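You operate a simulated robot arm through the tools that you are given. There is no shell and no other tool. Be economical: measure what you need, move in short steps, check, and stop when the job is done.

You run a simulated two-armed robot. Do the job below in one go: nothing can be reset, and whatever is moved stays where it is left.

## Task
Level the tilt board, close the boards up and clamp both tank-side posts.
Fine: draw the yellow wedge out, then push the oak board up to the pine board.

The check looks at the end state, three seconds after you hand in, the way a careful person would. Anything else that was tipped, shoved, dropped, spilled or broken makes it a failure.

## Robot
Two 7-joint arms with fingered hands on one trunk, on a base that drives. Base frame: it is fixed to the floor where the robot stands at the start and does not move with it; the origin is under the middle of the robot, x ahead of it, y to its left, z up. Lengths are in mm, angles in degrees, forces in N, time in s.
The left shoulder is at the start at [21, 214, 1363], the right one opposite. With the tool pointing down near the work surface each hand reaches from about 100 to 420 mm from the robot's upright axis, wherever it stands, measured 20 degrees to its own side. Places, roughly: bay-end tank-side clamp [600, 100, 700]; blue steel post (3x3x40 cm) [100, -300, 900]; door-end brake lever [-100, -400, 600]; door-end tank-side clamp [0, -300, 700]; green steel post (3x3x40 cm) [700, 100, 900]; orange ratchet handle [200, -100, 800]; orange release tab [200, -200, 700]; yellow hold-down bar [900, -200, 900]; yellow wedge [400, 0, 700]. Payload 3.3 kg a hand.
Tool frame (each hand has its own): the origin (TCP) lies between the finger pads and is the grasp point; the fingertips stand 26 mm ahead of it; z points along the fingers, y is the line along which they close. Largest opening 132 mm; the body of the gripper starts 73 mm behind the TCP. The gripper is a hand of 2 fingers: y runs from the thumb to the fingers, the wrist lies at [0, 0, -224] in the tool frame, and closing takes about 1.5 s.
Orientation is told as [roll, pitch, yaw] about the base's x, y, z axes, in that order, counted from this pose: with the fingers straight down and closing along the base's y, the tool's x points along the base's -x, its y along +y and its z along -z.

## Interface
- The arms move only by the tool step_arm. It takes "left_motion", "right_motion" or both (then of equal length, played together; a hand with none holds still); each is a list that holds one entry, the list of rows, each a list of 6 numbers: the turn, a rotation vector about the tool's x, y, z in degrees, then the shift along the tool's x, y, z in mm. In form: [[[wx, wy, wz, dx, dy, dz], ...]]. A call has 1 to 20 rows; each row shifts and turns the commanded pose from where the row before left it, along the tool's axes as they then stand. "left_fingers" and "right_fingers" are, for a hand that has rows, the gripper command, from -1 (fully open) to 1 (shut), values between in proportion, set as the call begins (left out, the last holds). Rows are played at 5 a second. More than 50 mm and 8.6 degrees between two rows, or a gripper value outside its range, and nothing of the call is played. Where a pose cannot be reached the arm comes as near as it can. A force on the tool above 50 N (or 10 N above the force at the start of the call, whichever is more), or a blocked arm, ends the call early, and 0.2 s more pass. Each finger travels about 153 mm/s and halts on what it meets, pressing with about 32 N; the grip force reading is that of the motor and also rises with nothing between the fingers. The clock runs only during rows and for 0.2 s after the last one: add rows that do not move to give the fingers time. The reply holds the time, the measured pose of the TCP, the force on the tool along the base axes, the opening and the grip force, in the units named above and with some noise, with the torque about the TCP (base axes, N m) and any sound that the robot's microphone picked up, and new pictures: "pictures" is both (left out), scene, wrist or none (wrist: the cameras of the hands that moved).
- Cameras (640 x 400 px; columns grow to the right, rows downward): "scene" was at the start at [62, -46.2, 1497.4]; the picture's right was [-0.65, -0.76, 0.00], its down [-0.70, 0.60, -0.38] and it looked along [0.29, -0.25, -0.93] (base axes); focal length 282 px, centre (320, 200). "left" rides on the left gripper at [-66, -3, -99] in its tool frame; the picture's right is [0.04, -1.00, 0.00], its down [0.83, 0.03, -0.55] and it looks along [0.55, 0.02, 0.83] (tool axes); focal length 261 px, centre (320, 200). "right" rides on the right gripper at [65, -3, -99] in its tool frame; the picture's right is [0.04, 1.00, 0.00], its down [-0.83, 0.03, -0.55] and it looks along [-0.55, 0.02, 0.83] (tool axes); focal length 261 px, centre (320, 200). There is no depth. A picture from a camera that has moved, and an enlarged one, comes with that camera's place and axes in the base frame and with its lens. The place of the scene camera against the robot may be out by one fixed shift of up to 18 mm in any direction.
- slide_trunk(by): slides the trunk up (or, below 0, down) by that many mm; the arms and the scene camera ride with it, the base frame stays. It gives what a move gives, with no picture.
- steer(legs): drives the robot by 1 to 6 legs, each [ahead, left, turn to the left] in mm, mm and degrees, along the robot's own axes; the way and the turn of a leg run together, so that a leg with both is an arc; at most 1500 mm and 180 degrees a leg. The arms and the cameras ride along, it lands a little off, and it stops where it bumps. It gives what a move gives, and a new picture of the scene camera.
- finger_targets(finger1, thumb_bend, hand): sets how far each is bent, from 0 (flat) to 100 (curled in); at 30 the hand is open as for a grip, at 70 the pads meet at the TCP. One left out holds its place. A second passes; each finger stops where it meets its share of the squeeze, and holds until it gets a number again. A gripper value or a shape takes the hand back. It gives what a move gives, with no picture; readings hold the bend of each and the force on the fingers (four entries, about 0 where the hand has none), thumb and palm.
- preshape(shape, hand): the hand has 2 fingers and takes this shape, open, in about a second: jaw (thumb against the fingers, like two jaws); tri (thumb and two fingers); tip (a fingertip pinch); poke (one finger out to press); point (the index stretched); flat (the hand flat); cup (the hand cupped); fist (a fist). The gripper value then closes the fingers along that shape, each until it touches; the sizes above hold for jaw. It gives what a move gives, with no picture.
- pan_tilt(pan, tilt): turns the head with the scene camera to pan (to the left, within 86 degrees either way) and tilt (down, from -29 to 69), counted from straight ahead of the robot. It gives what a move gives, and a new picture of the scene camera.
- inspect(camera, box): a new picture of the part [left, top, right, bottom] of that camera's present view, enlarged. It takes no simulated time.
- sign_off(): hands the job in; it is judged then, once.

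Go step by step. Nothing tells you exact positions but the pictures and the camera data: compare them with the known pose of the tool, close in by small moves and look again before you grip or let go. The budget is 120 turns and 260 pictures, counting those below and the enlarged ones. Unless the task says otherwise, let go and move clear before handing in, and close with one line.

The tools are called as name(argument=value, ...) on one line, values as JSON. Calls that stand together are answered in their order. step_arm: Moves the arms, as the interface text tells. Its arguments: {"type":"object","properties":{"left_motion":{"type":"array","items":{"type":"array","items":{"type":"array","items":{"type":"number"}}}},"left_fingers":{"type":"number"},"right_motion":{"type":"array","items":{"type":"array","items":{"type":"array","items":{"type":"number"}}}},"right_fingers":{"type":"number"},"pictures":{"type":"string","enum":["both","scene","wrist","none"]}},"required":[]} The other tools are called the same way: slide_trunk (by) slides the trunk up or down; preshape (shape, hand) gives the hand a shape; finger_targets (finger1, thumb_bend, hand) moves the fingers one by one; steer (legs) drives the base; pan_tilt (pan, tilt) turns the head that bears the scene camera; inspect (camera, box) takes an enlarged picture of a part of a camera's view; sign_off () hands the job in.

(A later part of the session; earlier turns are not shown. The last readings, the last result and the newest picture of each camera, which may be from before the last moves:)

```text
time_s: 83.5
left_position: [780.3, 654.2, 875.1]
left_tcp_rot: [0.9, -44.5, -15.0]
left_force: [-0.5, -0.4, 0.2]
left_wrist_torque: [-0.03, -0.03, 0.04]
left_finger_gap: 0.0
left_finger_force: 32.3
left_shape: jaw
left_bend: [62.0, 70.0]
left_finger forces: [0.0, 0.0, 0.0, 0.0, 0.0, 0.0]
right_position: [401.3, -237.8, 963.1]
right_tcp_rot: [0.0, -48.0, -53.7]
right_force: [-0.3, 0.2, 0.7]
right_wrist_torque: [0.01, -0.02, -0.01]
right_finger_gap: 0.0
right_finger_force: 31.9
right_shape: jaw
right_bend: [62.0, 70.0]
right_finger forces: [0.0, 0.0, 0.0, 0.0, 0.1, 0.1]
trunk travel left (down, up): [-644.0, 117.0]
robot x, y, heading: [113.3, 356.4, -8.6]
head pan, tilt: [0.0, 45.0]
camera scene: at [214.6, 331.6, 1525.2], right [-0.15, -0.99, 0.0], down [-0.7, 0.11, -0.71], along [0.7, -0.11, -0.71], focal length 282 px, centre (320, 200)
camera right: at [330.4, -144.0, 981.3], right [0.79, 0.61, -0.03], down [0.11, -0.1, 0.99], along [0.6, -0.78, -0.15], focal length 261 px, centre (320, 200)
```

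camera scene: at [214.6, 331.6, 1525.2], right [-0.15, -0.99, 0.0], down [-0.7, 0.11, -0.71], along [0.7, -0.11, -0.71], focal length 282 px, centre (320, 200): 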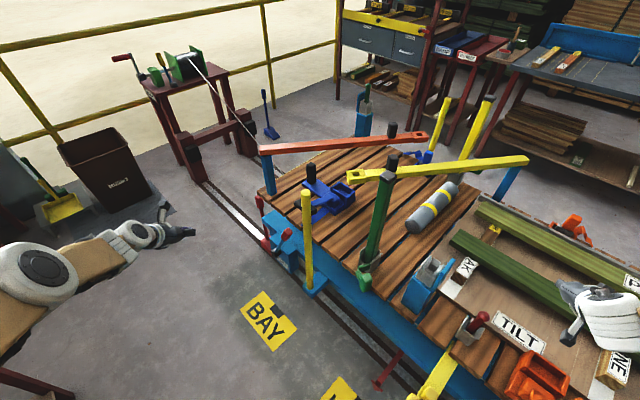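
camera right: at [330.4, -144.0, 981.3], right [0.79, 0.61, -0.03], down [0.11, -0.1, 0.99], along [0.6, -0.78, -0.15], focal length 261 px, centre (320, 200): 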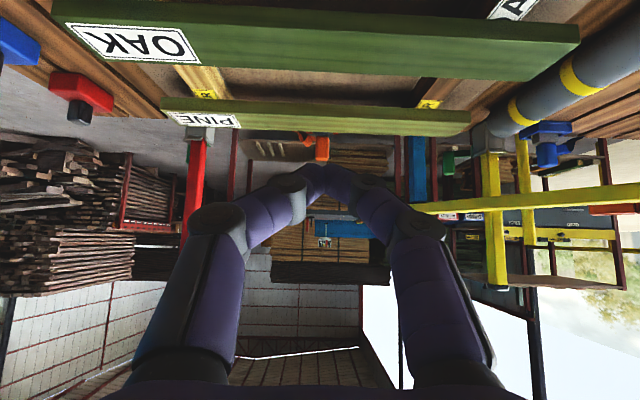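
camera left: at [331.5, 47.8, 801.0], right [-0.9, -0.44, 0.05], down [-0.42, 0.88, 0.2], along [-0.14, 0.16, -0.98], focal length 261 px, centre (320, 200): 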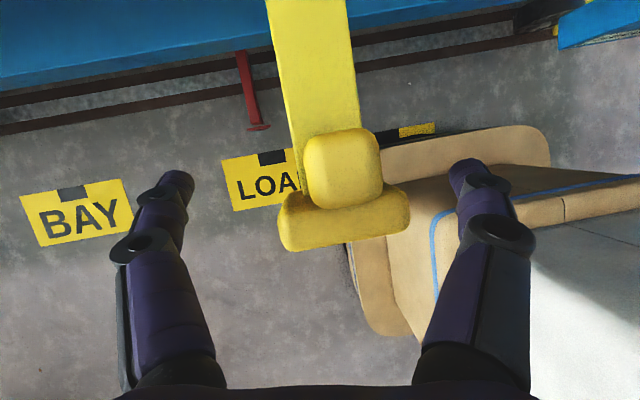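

The hand is over the tilt board, in line with the oak's middle (e1≈181 against a centre of about 190). I'll move 80 mm closer and lower the trunk.

steer(legs=[[57, -56, 0]])

slide_trunk(by=-130)

step_arm(right_motion=[[[0, 0, 0, 0, 10, 0]]], pictures="both")

```text
time_s: 84.6
left_position: [829.5, 588.5, 875.7]
left_tcp_rot: [0.9, -44.6, -14.9]
left_force: [-0.5, -0.2, 0.9]
left_wrist_torque: [-0.02, 0.0, 0.03]
left_finger_gap: 0.3
left_finger_force: 31.9
left_shape: jaw
left_bend: [62.0, 70.0]
left_finger forces: [0.0, 0.0, 0.0, 0.0, 0.0, 0.1]
right_position: [451.2, -301.9, 962.6]
right_tcp_rot: [0.0, -48.0, -53.7]
right_force: [-1.1, -0.2, 0.5]
right_wrist_torque: [-0.05, 0.0, -0.02]
right_finger_gap: 0.0
right_finger_force: 31.7
right_shape: jaw
right_bend: [62.0, 70.0]
right_finger forces: [0.0, 0.0, 0.1, 0.0, 0.0, 0.0]
trunk travel left (down, up): [-644.0, 117.0]
robot x, y, heading: [163.3, 288.2, -8.8]
head pan, tilt: [0.0, 45.0]
camera scene: at [264.1, 265.9, 1525.1], right [-0.15, -0.99, 0.0], down [-0.7, 0.11, -0.71], along [0.7, -0.11, -0.71], focal length 282 px, centre (320, 200)
```

scene: 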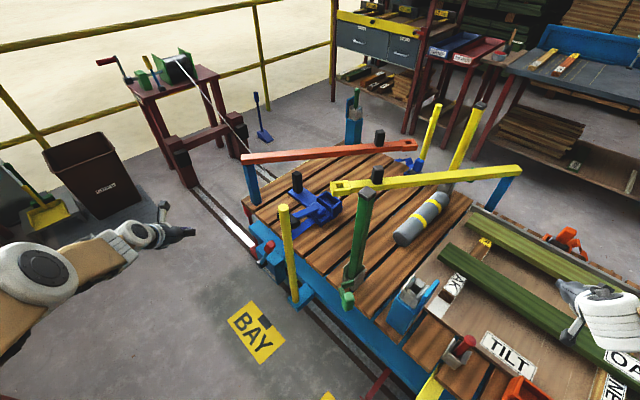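

```text
time_s: 86.2
left_position: [828.8, 588.7, 746.0]
left_tcp_rot: [0.8, -44.6, -15.0]
left_force: [-1.2, -0.1, 0.1]
left_wrist_torque: [0.01, 0.0, 0.03]
left_finger_gap: 0.0
left_finger_force: 32.3
left_shape: jaw
left_bend: [62.0, 70.0]
left_finger forces: [0.0, 0.1, 0.0, 0.0, 0.1, 0.0]
right_position: [449.9, -301.8, 834.4]
right_tcp_rot: [0.0, -48.0, -53.7]
right_force: [-0.1, 0.4, 1.2]
right_wrist_torque: [-0.03, 0.01, 0.0]
right_finger_gap: 0.0
right_finger_force: 32.5
right_shape: jaw
right_bend: [62.0, 70.0]
right_finger forces: [0.0, 0.0, 0.0, 0.0, 0.0, 0.0]
trunk travel left (down, up): [-514.0, 247.0]
robot x, y, heading: [164.0, 291.4, -8.7]
head pan, tilt: [0.0, 45.0]
```

```text
time_s: 86.6
left_position: [829.7, 589.0, 745.4]
left_tcp_rot: [0.8, -44.5, -14.9]
left_force: [0.6, 1.0, -0.3]
left_wrist_torque: [-0.04, -0.02, 0.02]
left_finger_gap: 0.0
left_finger_force: 31.8
left_shape: jaw
left_bend: [62.0, 70.0]
left_finger forces: [0.2, 0.1, 0.0, 0.0, 0.0, 0.1]
right_position: [458.8, -295.0, 832.9]
right_tcp_rot: [0.0, -47.8, -53.7]
right_force: [0.2, -0.1, -0.3]
right_wrist_torque: [-0.02, 0.0, -0.03]
right_finger_gap: 0.0
right_finger_force: 31.8
right_shape: jaw
right_bend: [62.0, 70.0]
right_finger forces: [0.0, 0.1, 0.1, 0.1, 0.0, 0.1]
trunk travel left (down, up): [-514.0, 247.0]
robot x, y, heading: [161.8, 294.3, -8.7]
head pan, tilt: [0.0, 45.0]
camera scene: at [267.5, 266.9, 1395.1], right [-0.15, -0.99, 0.0], down [-0.7, 0.11, -0.71], along [0.7, -0.11, -0.71], focal length 282 px, centre (320, 200)
camera right: at [386.8, -202.0, 851.5], right [0.79, 0.61, -0.03], down [0.11, -0.1, 0.99], along [0.6, -0.78, -0.15], focal length 261 px, centre (320, 200)
```

scene: 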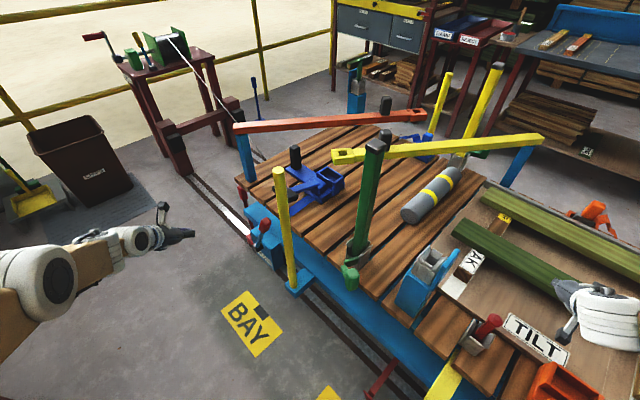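
right: 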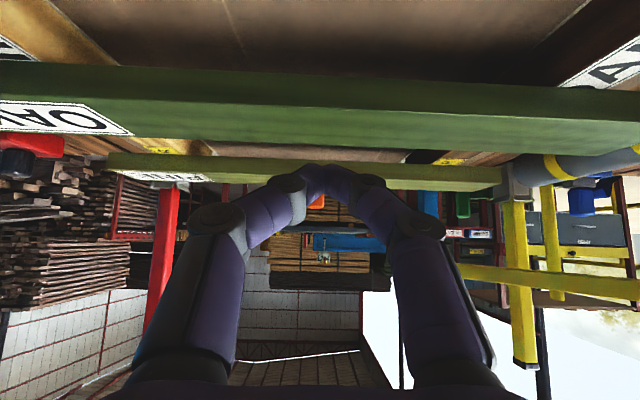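

slide_trunk(by=-77)

step_arm(right_motion=[[[0, 0, 0, -6.7, 0, 7.4], [0, 0, 0, -6.7, 0, 7.4], [0, 0, 0, -6.7, 0, 7.4], [0, 0, 0, 0, 0, 0]]], pictures="both")

```text
time_s: 87.7
left_position: [829.6, 589.9, 664.7]
left_tcp_rot: [0.7, -44.2, -14.9]
left_force: [-0.4, -0.5, -0.2]
left_wrist_torque: [-0.03, 0.0, 0.0]
left_finger_gap: 0.2
left_finger_force: 32.2
left_shape: jaw
left_bend: [62.0, 70.0]
left_finger forces: [0.0, 0.0, 0.0, 0.0, 0.0, 0.1]
right_position: [457.7, -295.2, 757.2]
right_tcp_rot: [0.1, -47.9, -53.8]
right_force: [-0.7, -1.3, -0.4]
right_wrist_torque: [-0.01, 0.01, 0.03]
right_finger_gap: 0.0
right_finger_force: 32.6
right_shape: jaw
right_bend: [62.0, 70.0]
right_finger forces: [0.1, 0.0, 0.0, 0.1, 0.0, 0.1]
trunk travel left (down, up): [-437.0, 324.0]
robot x, y, heading: [162.4, 289.4, -8.7]
head pan, tilt: [0.0, 45.0]
```

```text
time_s: 88.7
left_position: [828.6, 590.0, 663.4]
left_tcp_rot: [0.6, -44.2, -14.9]
left_force: [0.2, 0.2, 0.5]
left_wrist_torque: [0.0, 0.03, -0.04]
left_finger_gap: 0.0
left_finger_force: 32.6
left_shape: jaw
left_bend: [62.0, 70.0]
left_finger forces: [0.1, 0.0, 0.0, 0.1, 0.0, 0.1]
right_position: [475.8, -319.2, 758.0]
right_tcp_rot: [0.0, -47.8, -53.7]
right_force: [-1.7, 2.3, -0.2]
right_wrist_torque: [0.03, 0.05, 0.0]
right_finger_gap: 0.2
right_finger_force: 31.5
right_shape: jaw
right_bend: [62.0, 70.0]
right_finger forces: [0.0, 0.0, 0.1, 0.0, 0.0, 0.0]
trunk travel left (down, up): [-437.0, 324.0]
robot x, y, heading: [164.5, 289.4, -9.0]
head pan, tilt: [0.0, 45.0]
camera scene: at [273.8, 266.1, 1317.8], right [-0.15, -0.99, 0.0], down [-0.7, 0.11, -0.71], along [0.7, -0.11, -0.71], focal length 282 px, centre (320, 200)
camera right: at [404.5, -225.9, 774.9], right [0.79, 0.61, -0.03], down [0.11, -0.1, 0.99], along [0.6, -0.78, -0.15], focal length 261 px, centre (320, 200)
```

scene: 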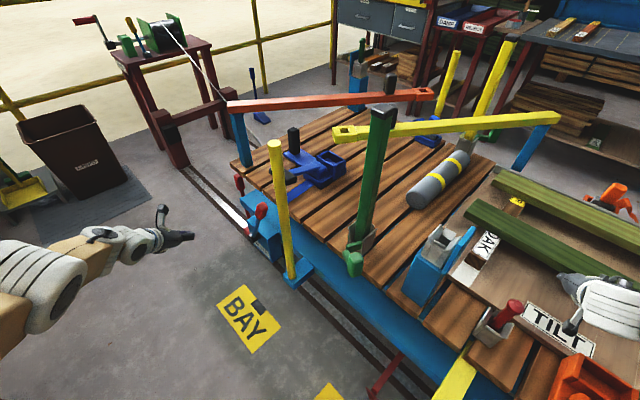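
right: 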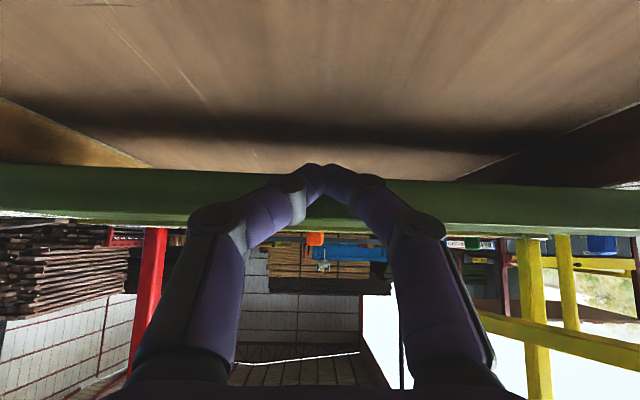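

I'm just touching the oak's near face. I'll push steadily forward.

step_arm(right_motion=[[[0, 0, 0, -6.7, 0, 7.4], [0, 0, 0, -6.7, 0, 7.4], [0, 0, 0, -6.7, 0, 7.4], [0, 0, 0, -6.7, 0, 7.4], [0, 0, 0, -6.7, 0, 7.4], [0, 0, 0, 0, 0, 0]]], pictures="both")

```text
time_s: 90.1
left_position: [828.7, 589.8, 664.7]
left_tcp_rot: [0.7, -44.2, -14.8]
left_force: [0.9, 0.2, 0.1]
left_wrist_torque: [0.02, -0.02, 0.0]
left_finger_gap: 0.0
left_finger_force: 32.1
left_shape: jaw
left_bend: [62.0, 70.0]
left_finger forces: [0.0, 0.1, 0.0, 0.0, 0.0, 0.1]
right_position: [505.6, -360.8, 758.4]
right_tcp_rot: [0.0, -48.0, -53.8]
right_force: [-1.7, 1.3, -0.3]
right_wrist_torque: [-0.01, 0.02, -0.02]
right_finger_gap: 0.0
right_finger_force: 31.8
right_shape: jaw
right_bend: [62.0, 70.0]
right_finger forces: [0.0, 0.1, 0.0, 0.0, 0.1, 0.1]
trunk travel left (down, up): [-437.0, 324.0]
robot x, y, heading: [161.7, 289.9, -8.5]
head pan, tilt: [0.0, 45.0]
camera scene: at [273.9, 266.0, 1317.8], right [-0.15, -0.99, 0.0], down [-0.7, 0.11, -0.71], along [0.7, -0.11, -0.71], focal length 282 px, centre (320, 200)
camera right: at [434.4, -266.7, 775.0], right [0.79, 0.61, -0.03], down [0.11, -0.1, 0.99], along [0.6, -0.78, -0.15], focal length 261 px, centre (320, 200)
```

scene: 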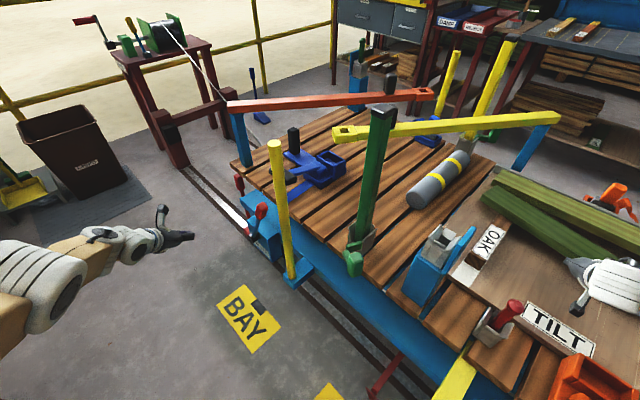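
right: 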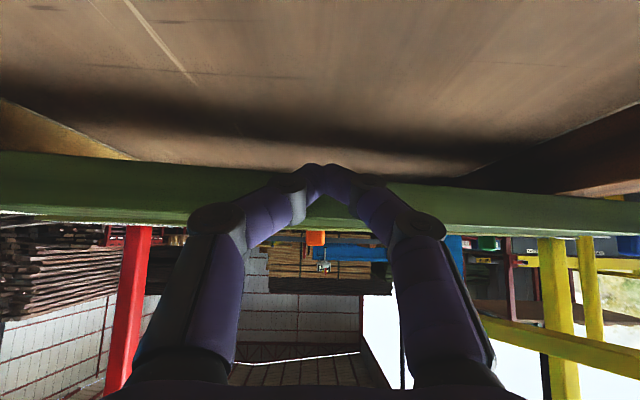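

The oak is moving but yawing about 8°, with the door end lagging. I'll retreat and push nearer the door end.

step_arm(right_motion=[[[0, 0, 0, 16, 0, -17.5], [0, 0, 0, 16, 0, -17.5], [0, 0, 0, 0, -40, 0], [0, 0, 0, 0, -40, 0], [0, 0, 0, 0, -40, 0], [0, 0, 0, 0, -30, 0], [0, 0, 0, -6.7, 0, 7.4], [0, 0, 0, -6.7, 0, 7.4], [0, 0, 0, -6.7, 0, 7.4], [0, 0, 0, 0, 0, 0]]], pictures="wrist")

```text
time_s: 92.3
left_position: [829.8, 590.5, 665.8]
left_tcp_rot: [0.7, -44.2, -14.9]
left_force: [-0.9, 0.3, -0.6]
left_wrist_torque: [-0.01, -0.01, 0.01]
left_finger_gap: 0.0
left_finger_force: 32.3
left_shape: jaw
left_bend: [62.0, 70.0]
left_finger forces: [0.1, 0.0, 0.0, 0.0, 0.0, 0.0]
right_position: [374.7, -435.1, 757.2]
right_tcp_rot: [0.0, -48.0, -53.7]
right_force: [-1.3, 1.3, 0.7]
right_wrist_torque: [0.01, 0.01, 0.01]
right_finger_gap: 0.0
right_finger_force: 32.1
right_shape: jaw
right_bend: [62.0, 70.0]
right_finger forces: [0.0, 0.1, 0.1, 0.0, 0.0, 0.0]
trunk travel left (down, up): [-437.0, 324.0]
robot x, y, heading: [163.5, 289.5, -8.5]
head pan, tilt: [0.0, 45.0]
camera right: at [302.7, -341.3, 774.2], right [0.79, 0.61, -0.03], down [0.11, -0.1, 0.99], along [0.6, -0.78, -0.15], focal length 261 px, centre (320, 200)
```

right: 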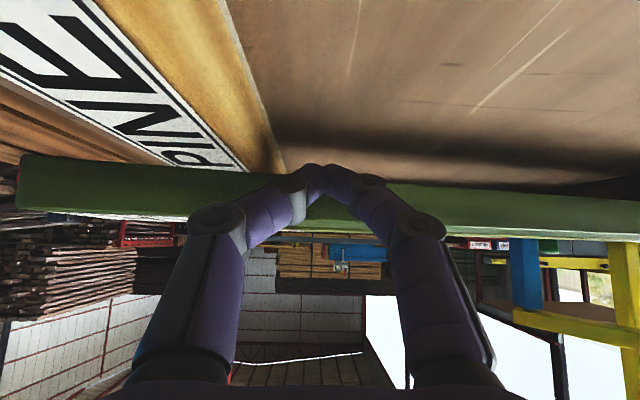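

step_arm(right_motion=[[[0, 0, 0, -6.7, 0, 7.4], [0, 0, 0, -6.7, 0, 7.4], [0, 0, 0, -6.7, 0, 7.4], [0, 0, 0, -6.7, 0, 7.4], [0, 0, 0, -6.7, 0, 7.4], [0, 0, 0, 0, 0, 0]]], pictures="wrist")

pan_tilt(pan=-45, tilt=45)

```text
time_s: 93.7
left_position: [829.9, 590.1, 663.9]
left_tcp_rot: [0.8, -44.2, -14.8]
left_force: [-1.0, 0.6, -0.4]
left_wrist_torque: [0.01, 0.0, -0.02]
left_finger_gap: 0.0
left_finger_force: 31.8
left_shape: jaw
left_bend: [62.0, 70.0]
left_finger forces: [0.0, 0.1, 0.0, 0.0, 0.1, 0.0]
right_position: [403.9, -474.6, 757.2]
right_tcp_rot: [0.0, -48.0, -53.8]
right_force: [-0.8, 1.9, 0.1]
right_wrist_torque: [-0.01, 0.05, -0.03]
right_finger_gap: 0.0
right_finger_force: 31.6
right_shape: jaw
right_bend: [62.0, 70.0]
right_finger forces: [0.0, 0.0, 0.1, 0.0, 0.0, 0.0]
trunk travel left (down, up): [-437.0, 324.0]
robot x, y, heading: [164.6, 291.7, -8.9]
head pan, tilt: [0.0, 45.0]
camera right: at [332.1, -382.3, 774.4], right [0.79, 0.61, -0.03], down [0.11, -0.1, 0.99], along [0.6, -0.78, -0.15], focal length 261 px, centre (320, 200)
```

right: 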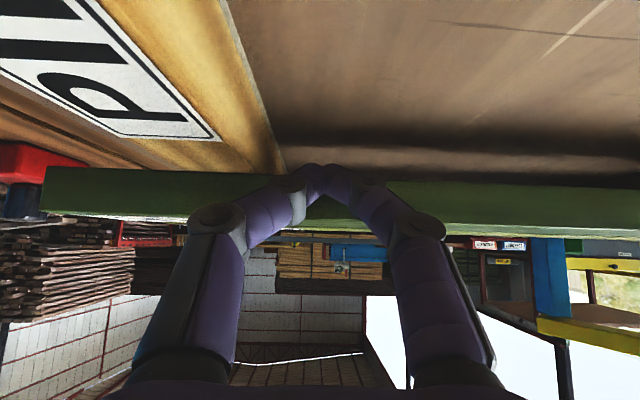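

```text
time_s: 94.8
left_position: [828.0, 589.3, 664.2]
left_tcp_rot: [0.7, -44.2, -15.0]
left_force: [0.3, -0.6, 0.2]
left_wrist_torque: [-0.04, -0.02, -0.01]
left_finger_gap: 0.0
left_finger_force: 32.3
left_shape: jaw
left_bend: [62.0, 70.0]
left_finger forces: [0.1, 0.0, 0.1, 0.0, 0.0, 0.0]
right_position: [404.0, -474.7, 756.2]
right_tcp_rot: [0.0, -48.0, -53.7]
right_force: [0.0, 0.5, 0.2]
right_wrist_torque: [0.0, -0.02, -0.03]
right_finger_gap: 0.0
right_finger_force: 32.4
right_shape: jaw
right_bend: [62.0, 70.0]
right_finger forces: [0.0, 0.0, 0.1, 0.0, 0.0, 0.0]
trunk travel left (down, up): [-437.0, 324.0]
robot x, y, heading: [163.9, 291.4, -8.8]
head pan, tilt: [-45.0, 45.0]
camera scene: at [241.7, 212.7, 1317.8], right [-0.81, -0.59, 0.0], down [-0.42, 0.57, -0.71], along [0.42, -0.57, -0.71], focal length 282 px, centre (320, 200)
```

scene: 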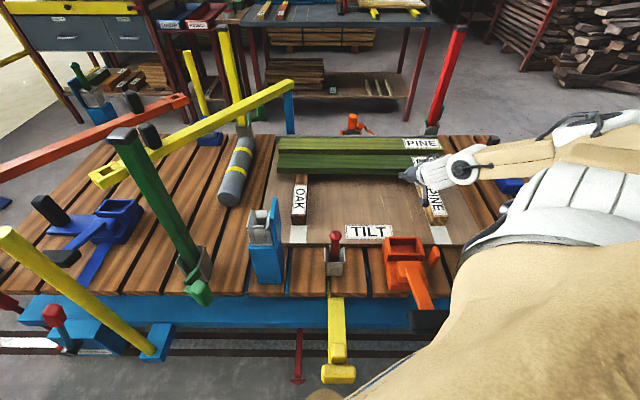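

inspect(camera="scene", box=[400, 90, 640, 270])

inspect(camera="scene", box=[260, 120, 460, 250])

```text
2.22 times, centred on (520, 180) of scene
camera zoom: at [241.7, 212.7, 1317.8], right [-0.81, -0.59, 0.0], down [-0.42, 0.57, -0.71], along [0.42, -0.57, -0.71], focal length 626 px, centre (-124, 244)
```

zoom: 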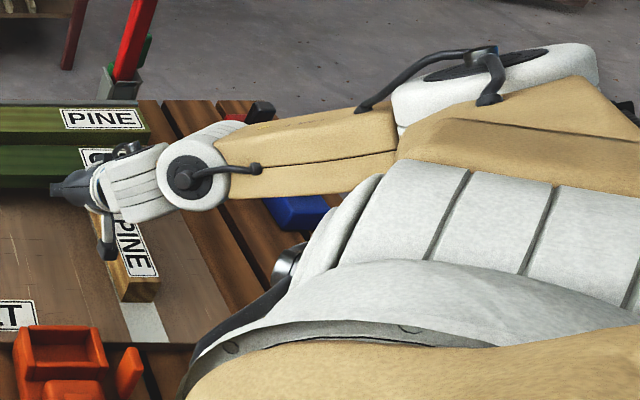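

```text
3.08 times, centred on (360, 185) of scene
camera zoom: at [241.7, 212.7, 1317.8], right [-0.81, -0.59, 0.0], down [-0.42, 0.57, -0.71], along [0.42, -0.57, -0.71], focal length 866 px, centre (197, 246)
```

zoom: 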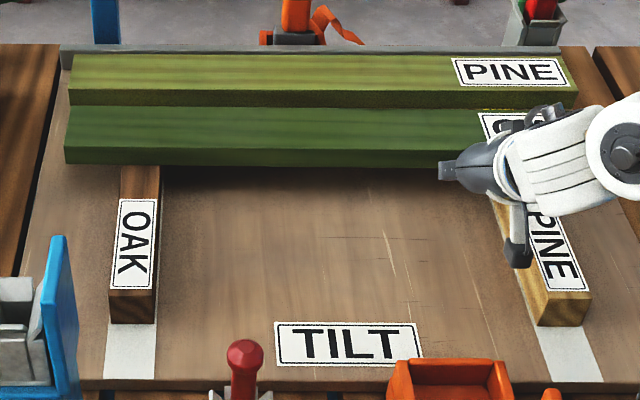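

The oak is parallel to the pine again, with about 35 mm to go. The friction centre seems to be near e1≈115, so I'll push there.

step_arm(right_motion=[[[0, 0, 0, 10, 0, -11], [0, 0, 0, 0, 35, 0], [0, 0, 0, 0, 33, 0], [0, 0, 0, -6.7, 0, 7.4], [0, 0, 0, -6.7, 0, 7.4], [0, 0, 0, -6.7, 0, 7.4], [0, 0, 0, -6.7, 0, 7.4], [0, 0, 0, 0, 0, 0]]], pictures="wrist")

inspect(camera="scene", box=[260, 120, 460, 250])

```text
time_s: 96.6
left_position: [828.7, 590.9, 665.0]
left_tcp_rot: [0.6, -44.2, -15.0]
left_force: [0.0, -0.7, -0.1]
left_wrist_torque: [-0.03, 0.02, 0.01]
left_finger_gap: 0.0
left_finger_force: 32.0
left_shape: jaw
left_bend: [62.0, 70.0]
left_finger forces: [0.0, 0.0, 0.0, 0.0, 0.1, 0.0]
right_position: [472.6, -454.8, 757.6]
right_tcp_rot: [0.0, -47.9, -53.8]
right_force: [-2.6, 4.1, 0.4]
right_wrist_torque: [0.07, 0.04, 0.01]
right_finger_gap: 0.0
right_finger_force: 32.6
right_shape: jaw
right_bend: [62.0, 70.0]
right_finger forces: [0.0, 0.0, 0.0, 0.0, 0.1, 0.0]
trunk travel left (down, up): [-437.0, 324.0]
robot x, y, heading: [162.8, 292.0, -8.6]
head pan, tilt: [-45.0, 45.0]
camera right: at [401.3, -361.2, 775.0], right [0.79, 0.61, -0.03], down [0.11, -0.1, 0.99], along [0.6, -0.78, -0.15], focal length 261 px, centre (320, 200)
```

right: 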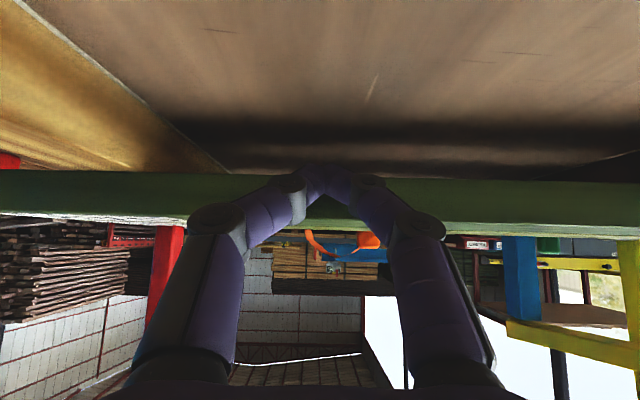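

```text
3.08 times, centred on (360, 185) of scene
camera zoom: at [241.4, 213.0, 1317.9], right [-0.81, -0.59, 0.0], down [-0.42, 0.57, -0.71], along [0.42, -0.57, -0.71], focal length 866 px, centre (197, 246)
```

zoom: 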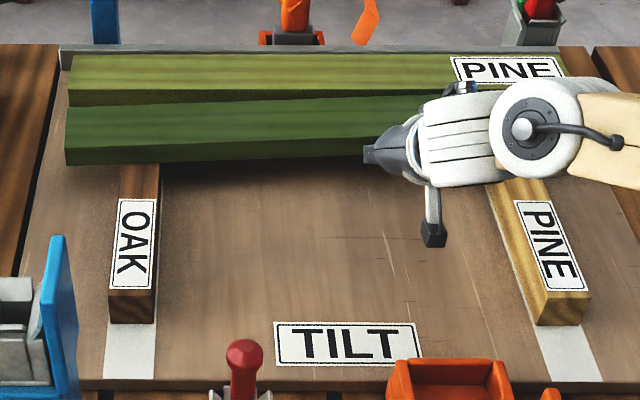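

The bay end is lagging now, so I'll push there, on the left.

step_arm(right_motion=[[[0, 0, 0, 20, 0, -22], [0, 0, 0, 0, 45, 0], [0, 0, 0, 0, 45, 0], [0, 0, 0, 0, 45, 0], [0, 0, 0, 0, 45, 0], [0, 0, 0, 0, 20, 0], [0, 0, 0, -6.7, 0, 7.4], [0, 0, 0, -6.7, 0, 7.4], [0, 0, 0, -6.7, 0, 7.4], [0, 0, 0, 0, 0, 0]]], pictures="wrist")

inspect(camera="scene", box=[260, 120, 460, 250])

```text
time_s: 98.8
left_position: [829.0, 589.3, 664.9]
left_tcp_rot: [0.5, -44.2, -14.8]
left_force: [-0.2, -0.1, -0.1]
left_wrist_torque: [-0.02, -0.03, 0.0]
left_finger_gap: 0.0
left_finger_force: 32.1
left_shape: jaw
left_bend: [62.0, 70.0]
left_finger forces: [0.1, 0.0, 0.1, 0.1, 0.1, 0.0]
right_position: [634.7, -336.5, 757.2]
right_tcp_rot: [0.0, -48.0, -53.7]
right_force: [-1.1, 0.2, -0.4]
right_wrist_torque: [0.04, 0.0, 0.01]
right_finger_gap: 0.0
right_finger_force: 31.8
right_shape: jaw
right_bend: [62.0, 70.0]
right_finger forces: [0.0, 0.0, 0.1, 0.0, 0.1, 0.0]
trunk travel left (down, up): [-437.0, 324.0]
robot x, y, heading: [165.4, 289.0, -8.5]
head pan, tilt: [-45.0, 45.0]
camera right: at [563.1, -243.7, 774.4], right [0.79, 0.61, -0.03], down [0.11, -0.1, 0.99], along [0.6, -0.78, -0.15], focal length 261 px, centre (320, 200)
```

right: 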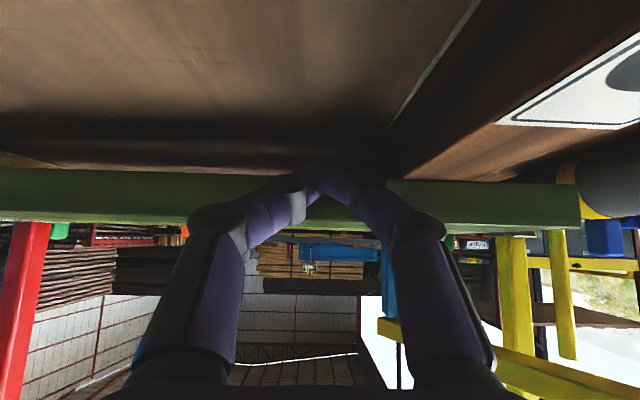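

```text
3.08 times, centred on (360, 185) of scene
camera zoom: at [241.7, 212.8, 1317.8], right [-0.81, -0.59, 0.0], down [-0.42, 0.57, -0.71], along [0.42, -0.57, -0.71], focal length 866 px, centre (197, 246)
```

zoom: 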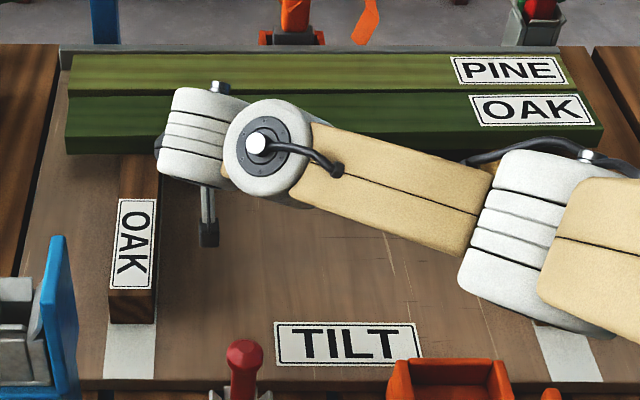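

step_arm(right_motion=[[[0, 0, 0, -3.3, 0, 3.7], [0, 0, 0, -3.3, 0, 3.7], [0, 0, 0, 0, 0, 0]]], pictures="none")

inspect(camera="scene", box=[270, 125, 460, 185])

```text
time_s: 99.6
left_position: [828.4, 589.2, 664.2]
left_tcp_rot: [0.7, -44.2, -14.8]
left_force: [0.0, 0.5, 0.3]
left_wrist_torque: [-0.02, -0.01, -0.01]
left_finger_gap: 0.0
left_finger_force: 32.2
left_shape: jaw
left_bend: [62.0, 70.0]
left_finger forces: [0.0, 0.1, 0.0, 0.0, 0.1, 0.0]
right_position: [640.0, -344.6, 757.0]
right_tcp_rot: [0.0, -48.1, -53.7]
right_force: [-1.5, 2.0, -0.4]
right_wrist_torque: [-0.01, 0.03, 0.0]
right_finger_gap: 0.0
right_finger_force: 32.4
right_shape: jaw
right_bend: [62.0, 70.0]
right_finger forces: [0.0, 0.0, 0.0, 0.0, 0.0, 0.0]
trunk travel left (down, up): [-437.0, 324.0]
robot x, y, heading: [164.9, 292.3, -8.4]
head pan, tilt: [-45.0, 45.0]
```

```text
3.37 times, centred on (365, 155) of scene
camera zoom: at [241.7, 212.7, 1317.8], right [-0.81, -0.59, 0.0], down [-0.42, 0.57, -0.71], along [0.42, -0.57, -0.71], focal length 949 px, centre (168, 352)
```

zoom: 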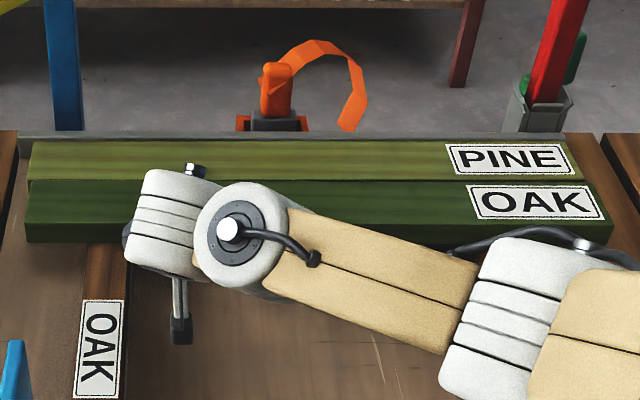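

step_arm(right_motion=[[[0, 0, 0, -2, 0, 2.2], [0, 0, 0, -2, 0, 2.2], [0, 0, 0, 0, 0, 0]]], pictures="none")

inspect(camera="scene", box=[270, 150, 350, 200])

inspect(camera="scene", box=[390, 150, 470, 200])

```text
time_s: 100.4
left_position: [828.8, 590.0, 664.3]
left_tcp_rot: [0.7, -44.1, -15.0]
left_force: [-0.1, -0.1, 0.3]
left_wrist_torque: [0.0, -0.02, 0.03]
left_finger_gap: 0.0
left_finger_force: 32.1
left_shape: jaw
left_bend: [62.0, 70.0]
left_finger forces: [0.1, 0.0, 0.1, 0.1, 0.1, 0.0]
right_position: [645.0, -347.9, 757.5]
right_tcp_rot: [-0.1, -48.1, -53.7]
right_force: [-1.7, 3.7, -0.2]
right_wrist_torque: [0.06, -0.01, 0.01]
right_finger_gap: 0.2
right_finger_force: 32.0
right_shape: jaw
right_bend: [62.0, 70.0]
right_finger forces: [0.0, 0.0, 0.0, 0.0, 0.0, 0.0]
trunk travel left (down, up): [-437.0, 324.0]
robot x, y, heading: [169.3, 290.8, -8.6]
head pan, tilt: [-45.0, 45.0]
```

```text
8.00 times, centred on (310, 175) of scene
camera zoom: at [241.6, 212.9, 1317.8], right [-0.81, -0.59, 0.0], down [-0.42, 0.57, -0.71], along [0.42, -0.57, -0.71], focal length 2253 px, centre (400, 400)
```

zoom: 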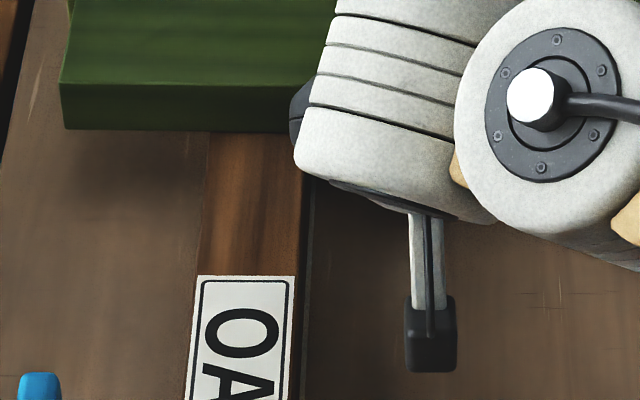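

```text
8.00 times, centred on (430, 175) of scene
camera zoom: at [241.6, 212.9, 1317.8], right [-0.81, -0.59, 0.0], down [-0.42, 0.57, -0.71], along [0.42, -0.57, -0.71], focal length 2253 px, centre (-560, 400)
```

zoom: 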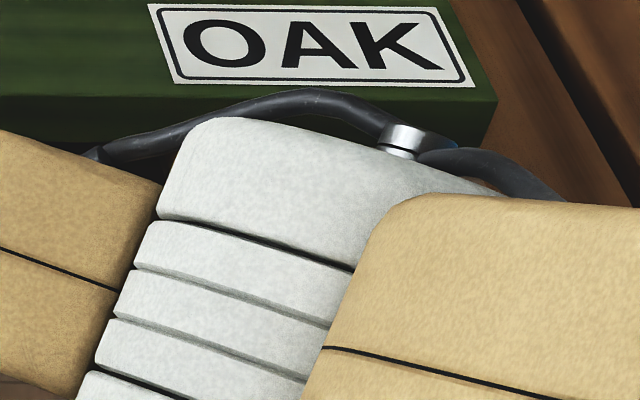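

Now I'll look closely at the joint between the boards.

inspect(camera="scene", box=[270, 125, 350, 175])

inspect(camera="scene", box=[385, 125, 465, 175])

```text
8.00 times, centred on (310, 150) of scene
camera zoom: at [241.6, 212.9, 1317.8], right [-0.81, -0.59, 0.0], down [-0.42, 0.57, -0.71], along [0.42, -0.57, -0.71], focal length 2253 px, centre (400, 600)
```

zoom: 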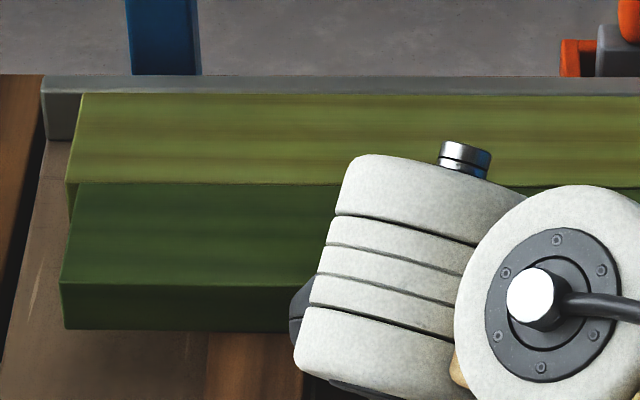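

```text
8.00 times, centred on (425, 150) of scene
camera zoom: at [241.6, 212.9, 1317.8], right [-0.81, -0.59, 0.0], down [-0.42, 0.57, -0.71], along [0.42, -0.57, -0.71], focal length 2253 px, centre (-520, 600)
```

zoom: 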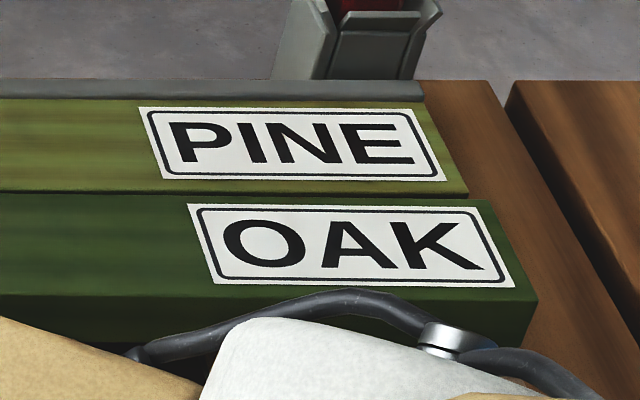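

Bay end is closed; the door end has a gap of a few mm. I'll give it a light final push near the door end.

step_arm(right_motion=[[[0, 0, 0, 13, 0, -14], [0, 0, 0, 0, -45, 0], [0, 0, 0, 0, -45, 0], [0, 0, 0, 0, -45, 0], [0, 0, 0, 0, -45, 0], [0, 0, 0, 0, -45, 0], [0, 0, 0, 0, -20, 0], [0, 0, 0, -6.7, 0, 7.4], [0, 0, 0, -5, 0, 5.5], [0, 0, 0, 0, 0, 0]]], pictures="none")

inspect(camera="scene", box=[270, 125, 460, 185])

```text
time_s: 102.6
left_position: [828.7, 589.8, 665.6]
left_tcp_rot: [0.7, -44.2, -14.9]
left_force: [-0.4, -0.1, -0.4]
left_wrist_torque: [0.0, 0.0, -0.04]
left_finger_gap: 0.3
left_finger_force: 32.2
left_shape: jaw
left_bend: [62.0, 70.0]
left_finger forces: [0.0, 0.0, 0.0, 0.0, 0.0, 0.1]
right_position: [445.2, -493.9, 756.6]
right_tcp_rot: [0.0, -47.9, -53.7]
right_force: [-2.5, 3.0, -0.7]
right_wrist_torque: [0.04, 0.01, 0.01]
right_finger_gap: 0.0
right_finger_force: 32.0
right_shape: jaw
right_bend: [62.0, 70.0]
right_finger forces: [0.1, 0.0, 0.1, 0.0, 0.1, 0.1]
trunk travel left (down, up): [-437.0, 324.0]
robot x, y, heading: [163.1, 292.1, -8.7]
head pan, tilt: [-45.0, 45.0]
```

```text
3.37 times, centred on (365, 155) of scene
camera zoom: at [241.4, 212.9, 1317.9], right [-0.81, -0.59, 0.0], down [-0.42, 0.57, -0.71], along [0.42, -0.57, -0.71], focal length 949 px, centre (168, 352)
```

zoom: 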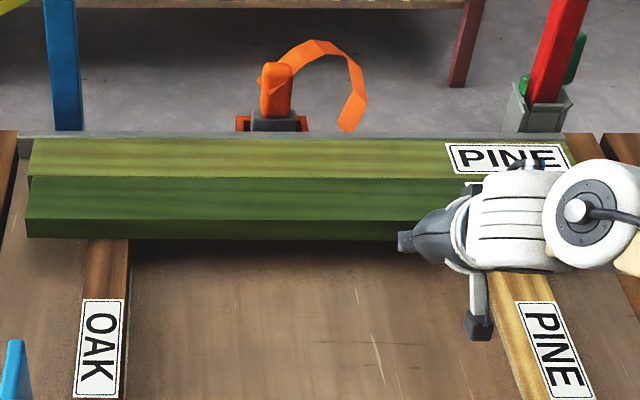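

step_arm(right_motion=[[[0, 0, 0, -2, 0, 2.2], [0, 0, 0, 0, 0, 0]]], pictures="none")

step_arm(right_motion=[[[0, 0, 0, 27, 0, -30], [0, 0, 0, 20, 25, -22], [0, 0, 0, 0, 40, 0], [0, 0, 0, 0, 40, 0], [0, 0, 0, 0, 0, 0]]], pictures="none")

inspect(camera="scene", box=[270, 125, 350, 175])

inspect(camera="scene", box=[385, 125, 465, 175])

```text
time_s: 103.2
left_position: [828.5, 589.9, 664.2]
left_tcp_rot: [0.6, -44.1, -15.0]
left_force: [-0.4, -0.9, -0.4]
left_wrist_torque: [-0.04, 0.05, 0.03]
left_finger_gap: 0.0
left_finger_force: 31.9
left_shape: jaw
left_bend: [62.0, 70.0]
left_finger forces: [0.1, 0.0, 0.0, 0.0, 0.0, 0.0]
right_position: [447.6, -496.1, 757.0]
right_tcp_rot: [0.0, -47.9, -53.7]
right_force: [-2.5, 2.2, 0.3]
right_wrist_torque: [0.03, 0.02, -0.02]
right_finger_gap: 0.0
right_finger_force: 31.6
right_shape: jaw
right_bend: [62.0, 70.0]
right_finger forces: [0.0, 0.0, 0.0, 0.1, 0.0, 0.0]
trunk travel left (down, up): [-437.0, 324.0]
robot x, y, heading: [163.2, 292.5, -8.9]
head pan, tilt: [-45.0, 45.0]
```

```text
time_s: 104.4
left_position: [829.8, 589.2, 664.4]
left_tcp_rot: [0.8, -44.3, -14.9]
left_force: [-0.6, 0.4, -0.3]
left_wrist_torque: [-0.01, 0.01, 0.01]
left_finger_gap: 0.1
left_finger_force: 32.0
left_shape: jaw
left_bend: [62.0, 70.0]
left_finger forces: [0.0, 0.0, 0.0, 0.1, 0.0, 0.0]
right_position: [491.4, -376.3, 756.5]
right_tcp_rot: [0.1, -48.0, -53.7]
right_force: [0.1, 0.5, 0.2]
right_wrist_torque: [-0.03, 0.01, 0.0]
right_finger_gap: 0.0
right_finger_force: 32.2
right_shape: jaw
right_bend: [62.0, 70.0]
right_finger forces: [0.0, 0.0, 0.0, 0.1, 0.0, 0.1]
trunk travel left (down, up): [-437.0, 324.0]
robot x, y, heading: [161.2, 288.6, -8.7]
head pan, tilt: [-45.0, 45.0]
```

```text
8.00 times, centred on (310, 150) of scene
camera zoom: at [241.6, 212.5, 1317.8], right [-0.81, -0.59, 0.0], down [-0.42, 0.57, -0.71], along [0.42, -0.57, -0.71], focal length 2253 px, centre (400, 600)
```

zoom: 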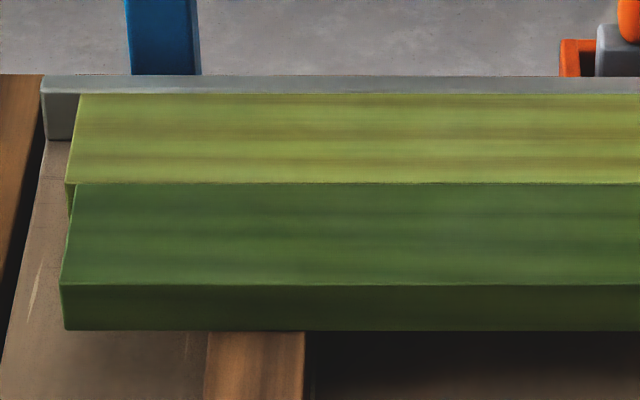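

```text
8.00 times, centred on (425, 150) of scene
camera zoom: at [241.6, 212.5, 1317.8], right [-0.81, -0.59, 0.0], down [-0.42, 0.57, -0.71], along [0.42, -0.57, -0.71], focal length 2253 px, centre (-520, 600)
```

zoom: 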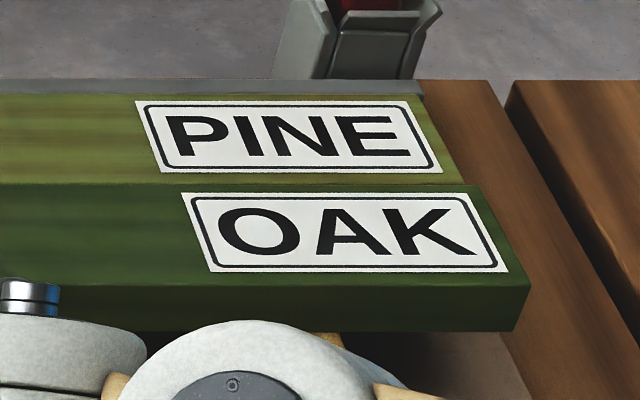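

The boards are flush along their full length. I'll raise the trunk, retract, back off, and move to the door-end clamp.

slide_trunk(by=207)

step_arm(right_motion=[[[0, 0, 0, 19, 0, -21], [0, 0, 0, 19, 0, -21], [0, 0, 0, 19, 0, -21], [0, 0, 0, 0, 0, 0]]], right_fingers=-0.4, pictures="none")

steer(legs=[[-202, 201, 0], [-227, -228, 0]])

inspect(camera="right", box=[0, 0, 640, 400])

```text
time_s: 106.7
left_position: [829.0, 590.1, 871.9]
left_tcp_rot: [0.8, -44.2, -15.0]
left_force: [-0.3, -0.3, 0.5]
left_wrist_torque: [-0.02, -0.04, -0.02]
left_finger_gap: 0.1
left_finger_force: 31.6
left_shape: jaw
left_bend: [62.0, 70.0]
left_finger forces: [0.1, 0.1, 0.0, 0.0, 0.1, 0.0]
right_position: [490.2, -377.0, 962.4]
right_tcp_rot: [0.0, -47.9, -53.8]
right_force: [-0.3, -0.1, 0.9]
right_wrist_torque: [-0.02, 0.01, 0.02]
right_finger_gap: 0.0
right_finger_force: 31.4
right_shape: jaw
right_bend: [62.0, 70.0]
right_finger forces: [0.1, 0.1, 0.1, 0.0, 0.1, 0.0]
trunk travel left (down, up): [-644.0, 117.0]
robot x, y, heading: [163.5, 290.5, -8.5]
head pan, tilt: [-45.0, 45.0]
```

```text
time_s: 107.7
left_position: [829.7, 589.3, 871.7]
left_tcp_rot: [0.7, -44.2, -14.8]
left_force: [-1.0, 0.2, 0.3]
left_wrist_torque: [0.01, -0.01, -0.01]
left_finger_gap: 0.1
left_finger_force: 32.1
left_shape: jaw
left_bend: [62.0, 70.0]
left_finger forces: [0.0, 0.1, 0.0, 0.1, 0.1, 0.0]
right_position: [438.9, -307.8, 963.3]
right_tcp_rot: [0.0, -47.9, -53.7]
right_force: [0.0, 0.3, -0.2]
right_wrist_torque: [0.02, 0.0, 0.01]
right_finger_gap: 92.0
right_finger_force: 0.1
right_shape: jaw
right_bend: [68.0, 56.0]
right_finger forces: [0.0, 0.0, 0.0, 0.0, 0.1, 0.1]
trunk travel left (down, up): [-644.0, 117.0]
robot x, y, heading: [165.1, 291.3, -8.8]
head pan, tilt: [-45.0, 45.0]
```

```text
time_s: 111.4
left_position: [398.1, 627.5, 872.9]
left_tcp_rot: [0.7, -44.1, -14.8]
left_force: [0.4, -0.1, 0.2]
left_wrist_torque: [-0.02, -0.01, 0.03]
left_finger_gap: 0.1
left_finger_force: 31.8
left_shape: jaw
left_bend: [62.0, 70.0]
left_finger forces: [0.1, 0.0, 0.0, 0.0, 0.0, 0.1]
right_position: [9.5, -269.3, 963.8]
right_tcp_rot: [0.1, -48.0, -53.7]
right_force: [0.2, 0.3, -0.2]
right_wrist_torque: [-0.01, -0.03, 0.06]
right_finger_gap: 92.2
right_finger_force: 0.1
right_shape: jaw
right_bend: [68.0, 56.0]
right_finger forces: [0.1, 0.0, 0.1, 0.1, 0.0, 0.1]
trunk travel left (down, up): [-644.0, 117.0]
robot x, y, heading: [-264.4, 323.5, -8.5]
head pan, tilt: [-45.0, 45.0]
camera scene: at [-200.9, 251.3, 1525.2], right [-0.8, -0.59, 0.0], down [-0.42, 0.57, -0.71], along [0.42, -0.57, -0.71], focal length 282 px, centre (320, 200)
```

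scene: 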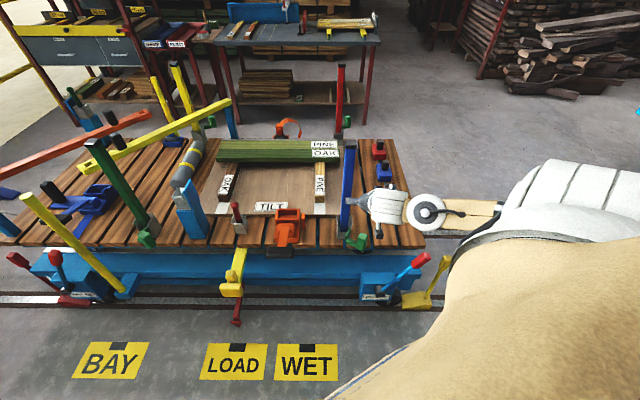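

```text
1.00 times, centred on (320, 200) of right
camera zoom: at [-61.6, -177.5, 980.6], right [0.79, 0.61, -0.03], down [0.11, -0.1, 0.99], along [0.6, -0.78, -0.15], focal length 261 px, centre (320, 200)
```

zoom: 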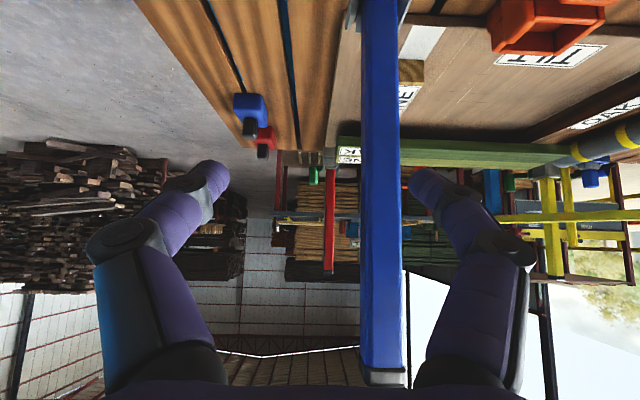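

The hand is right by the door-end clamp. I'll point the fingers down to look at it from above.

step_arm(right_motion=[[[0, 8, 0, 0, 0, 0], [0, 8, 0, 0, 0, 0], [0, 8, 0, 0, 0, 0], [0, 8, 0, 0, 0, 0], [0, 8, 0, 0, 0, 0], [0, 8, 0, 0, 0, 0], [0, 0, 0, 0, 0, 0]]], pictures="wrist")

inspect(camera="right", box=[220, 0, 460, 180])

```text
time_s: 113.0
left_position: [397.0, 630.0, 872.1]
left_tcp_rot: [0.7, -44.1, -14.8]
left_force: [-0.6, 0.9, -0.1]
left_wrist_torque: [-0.02, 0.0, 0.06]
left_finger_gap: 0.0
left_finger_force: 31.9
left_shape: jaw
left_bend: [62.0, 70.0]
left_finger forces: [0.0, 0.0, 0.0, 0.0, 0.0, 0.0]
right_position: [10.8, -269.6, 964.6]
right_tcp_rot: [-0.1, 0.1, -53.6]
right_force: [-0.6, 0.8, 0.7]
right_wrist_torque: [0.0, 0.0, -0.01]
right_finger_gap: 92.2
right_finger_force: 0.1
right_shape: jaw
right_bend: [68.0, 56.0]
right_finger forces: [0.1, 0.0, 0.0, 0.0, 0.1, 0.0]
trunk travel left (down, up): [-644.0, 117.0]
robot x, y, heading: [-263.8, 328.2, -8.2]
head pan, tilt: [-45.0, 45.0]
camera right: at [-30.0, -218.2, 1062.6], right [0.78, 0.63, 0.0], down [0.52, -0.65, 0.55], along [0.35, -0.43, -0.83], focal length 261 px, centre (320, 200)
```

right: 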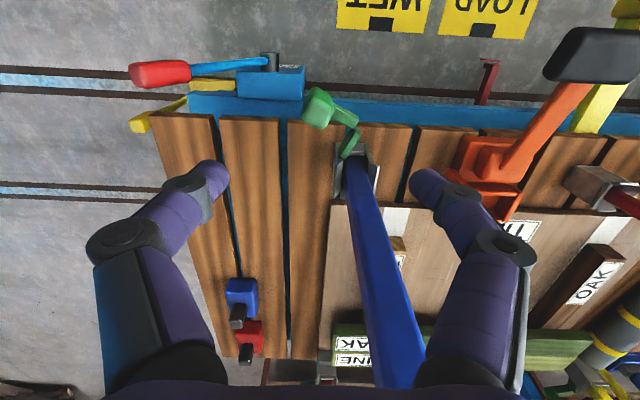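

```text
2.22 times, centred on (340, 90) of right
camera zoom: at [-30.0, -218.2, 1062.6], right [0.78, 0.63, 0.0], down [0.52, -0.65, 0.55], along [0.35, -0.43, -0.83], focal length 579 px, centre (276, 444)
```

zoom: 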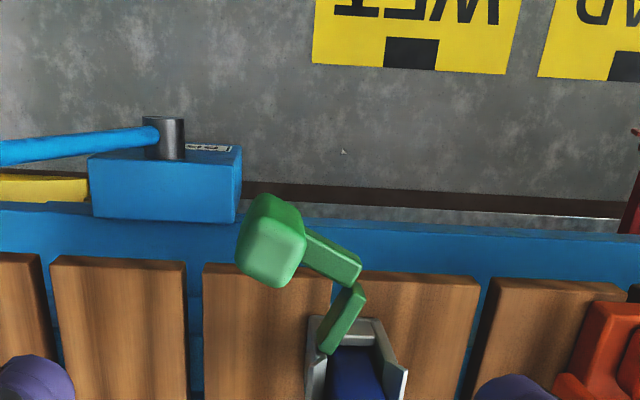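

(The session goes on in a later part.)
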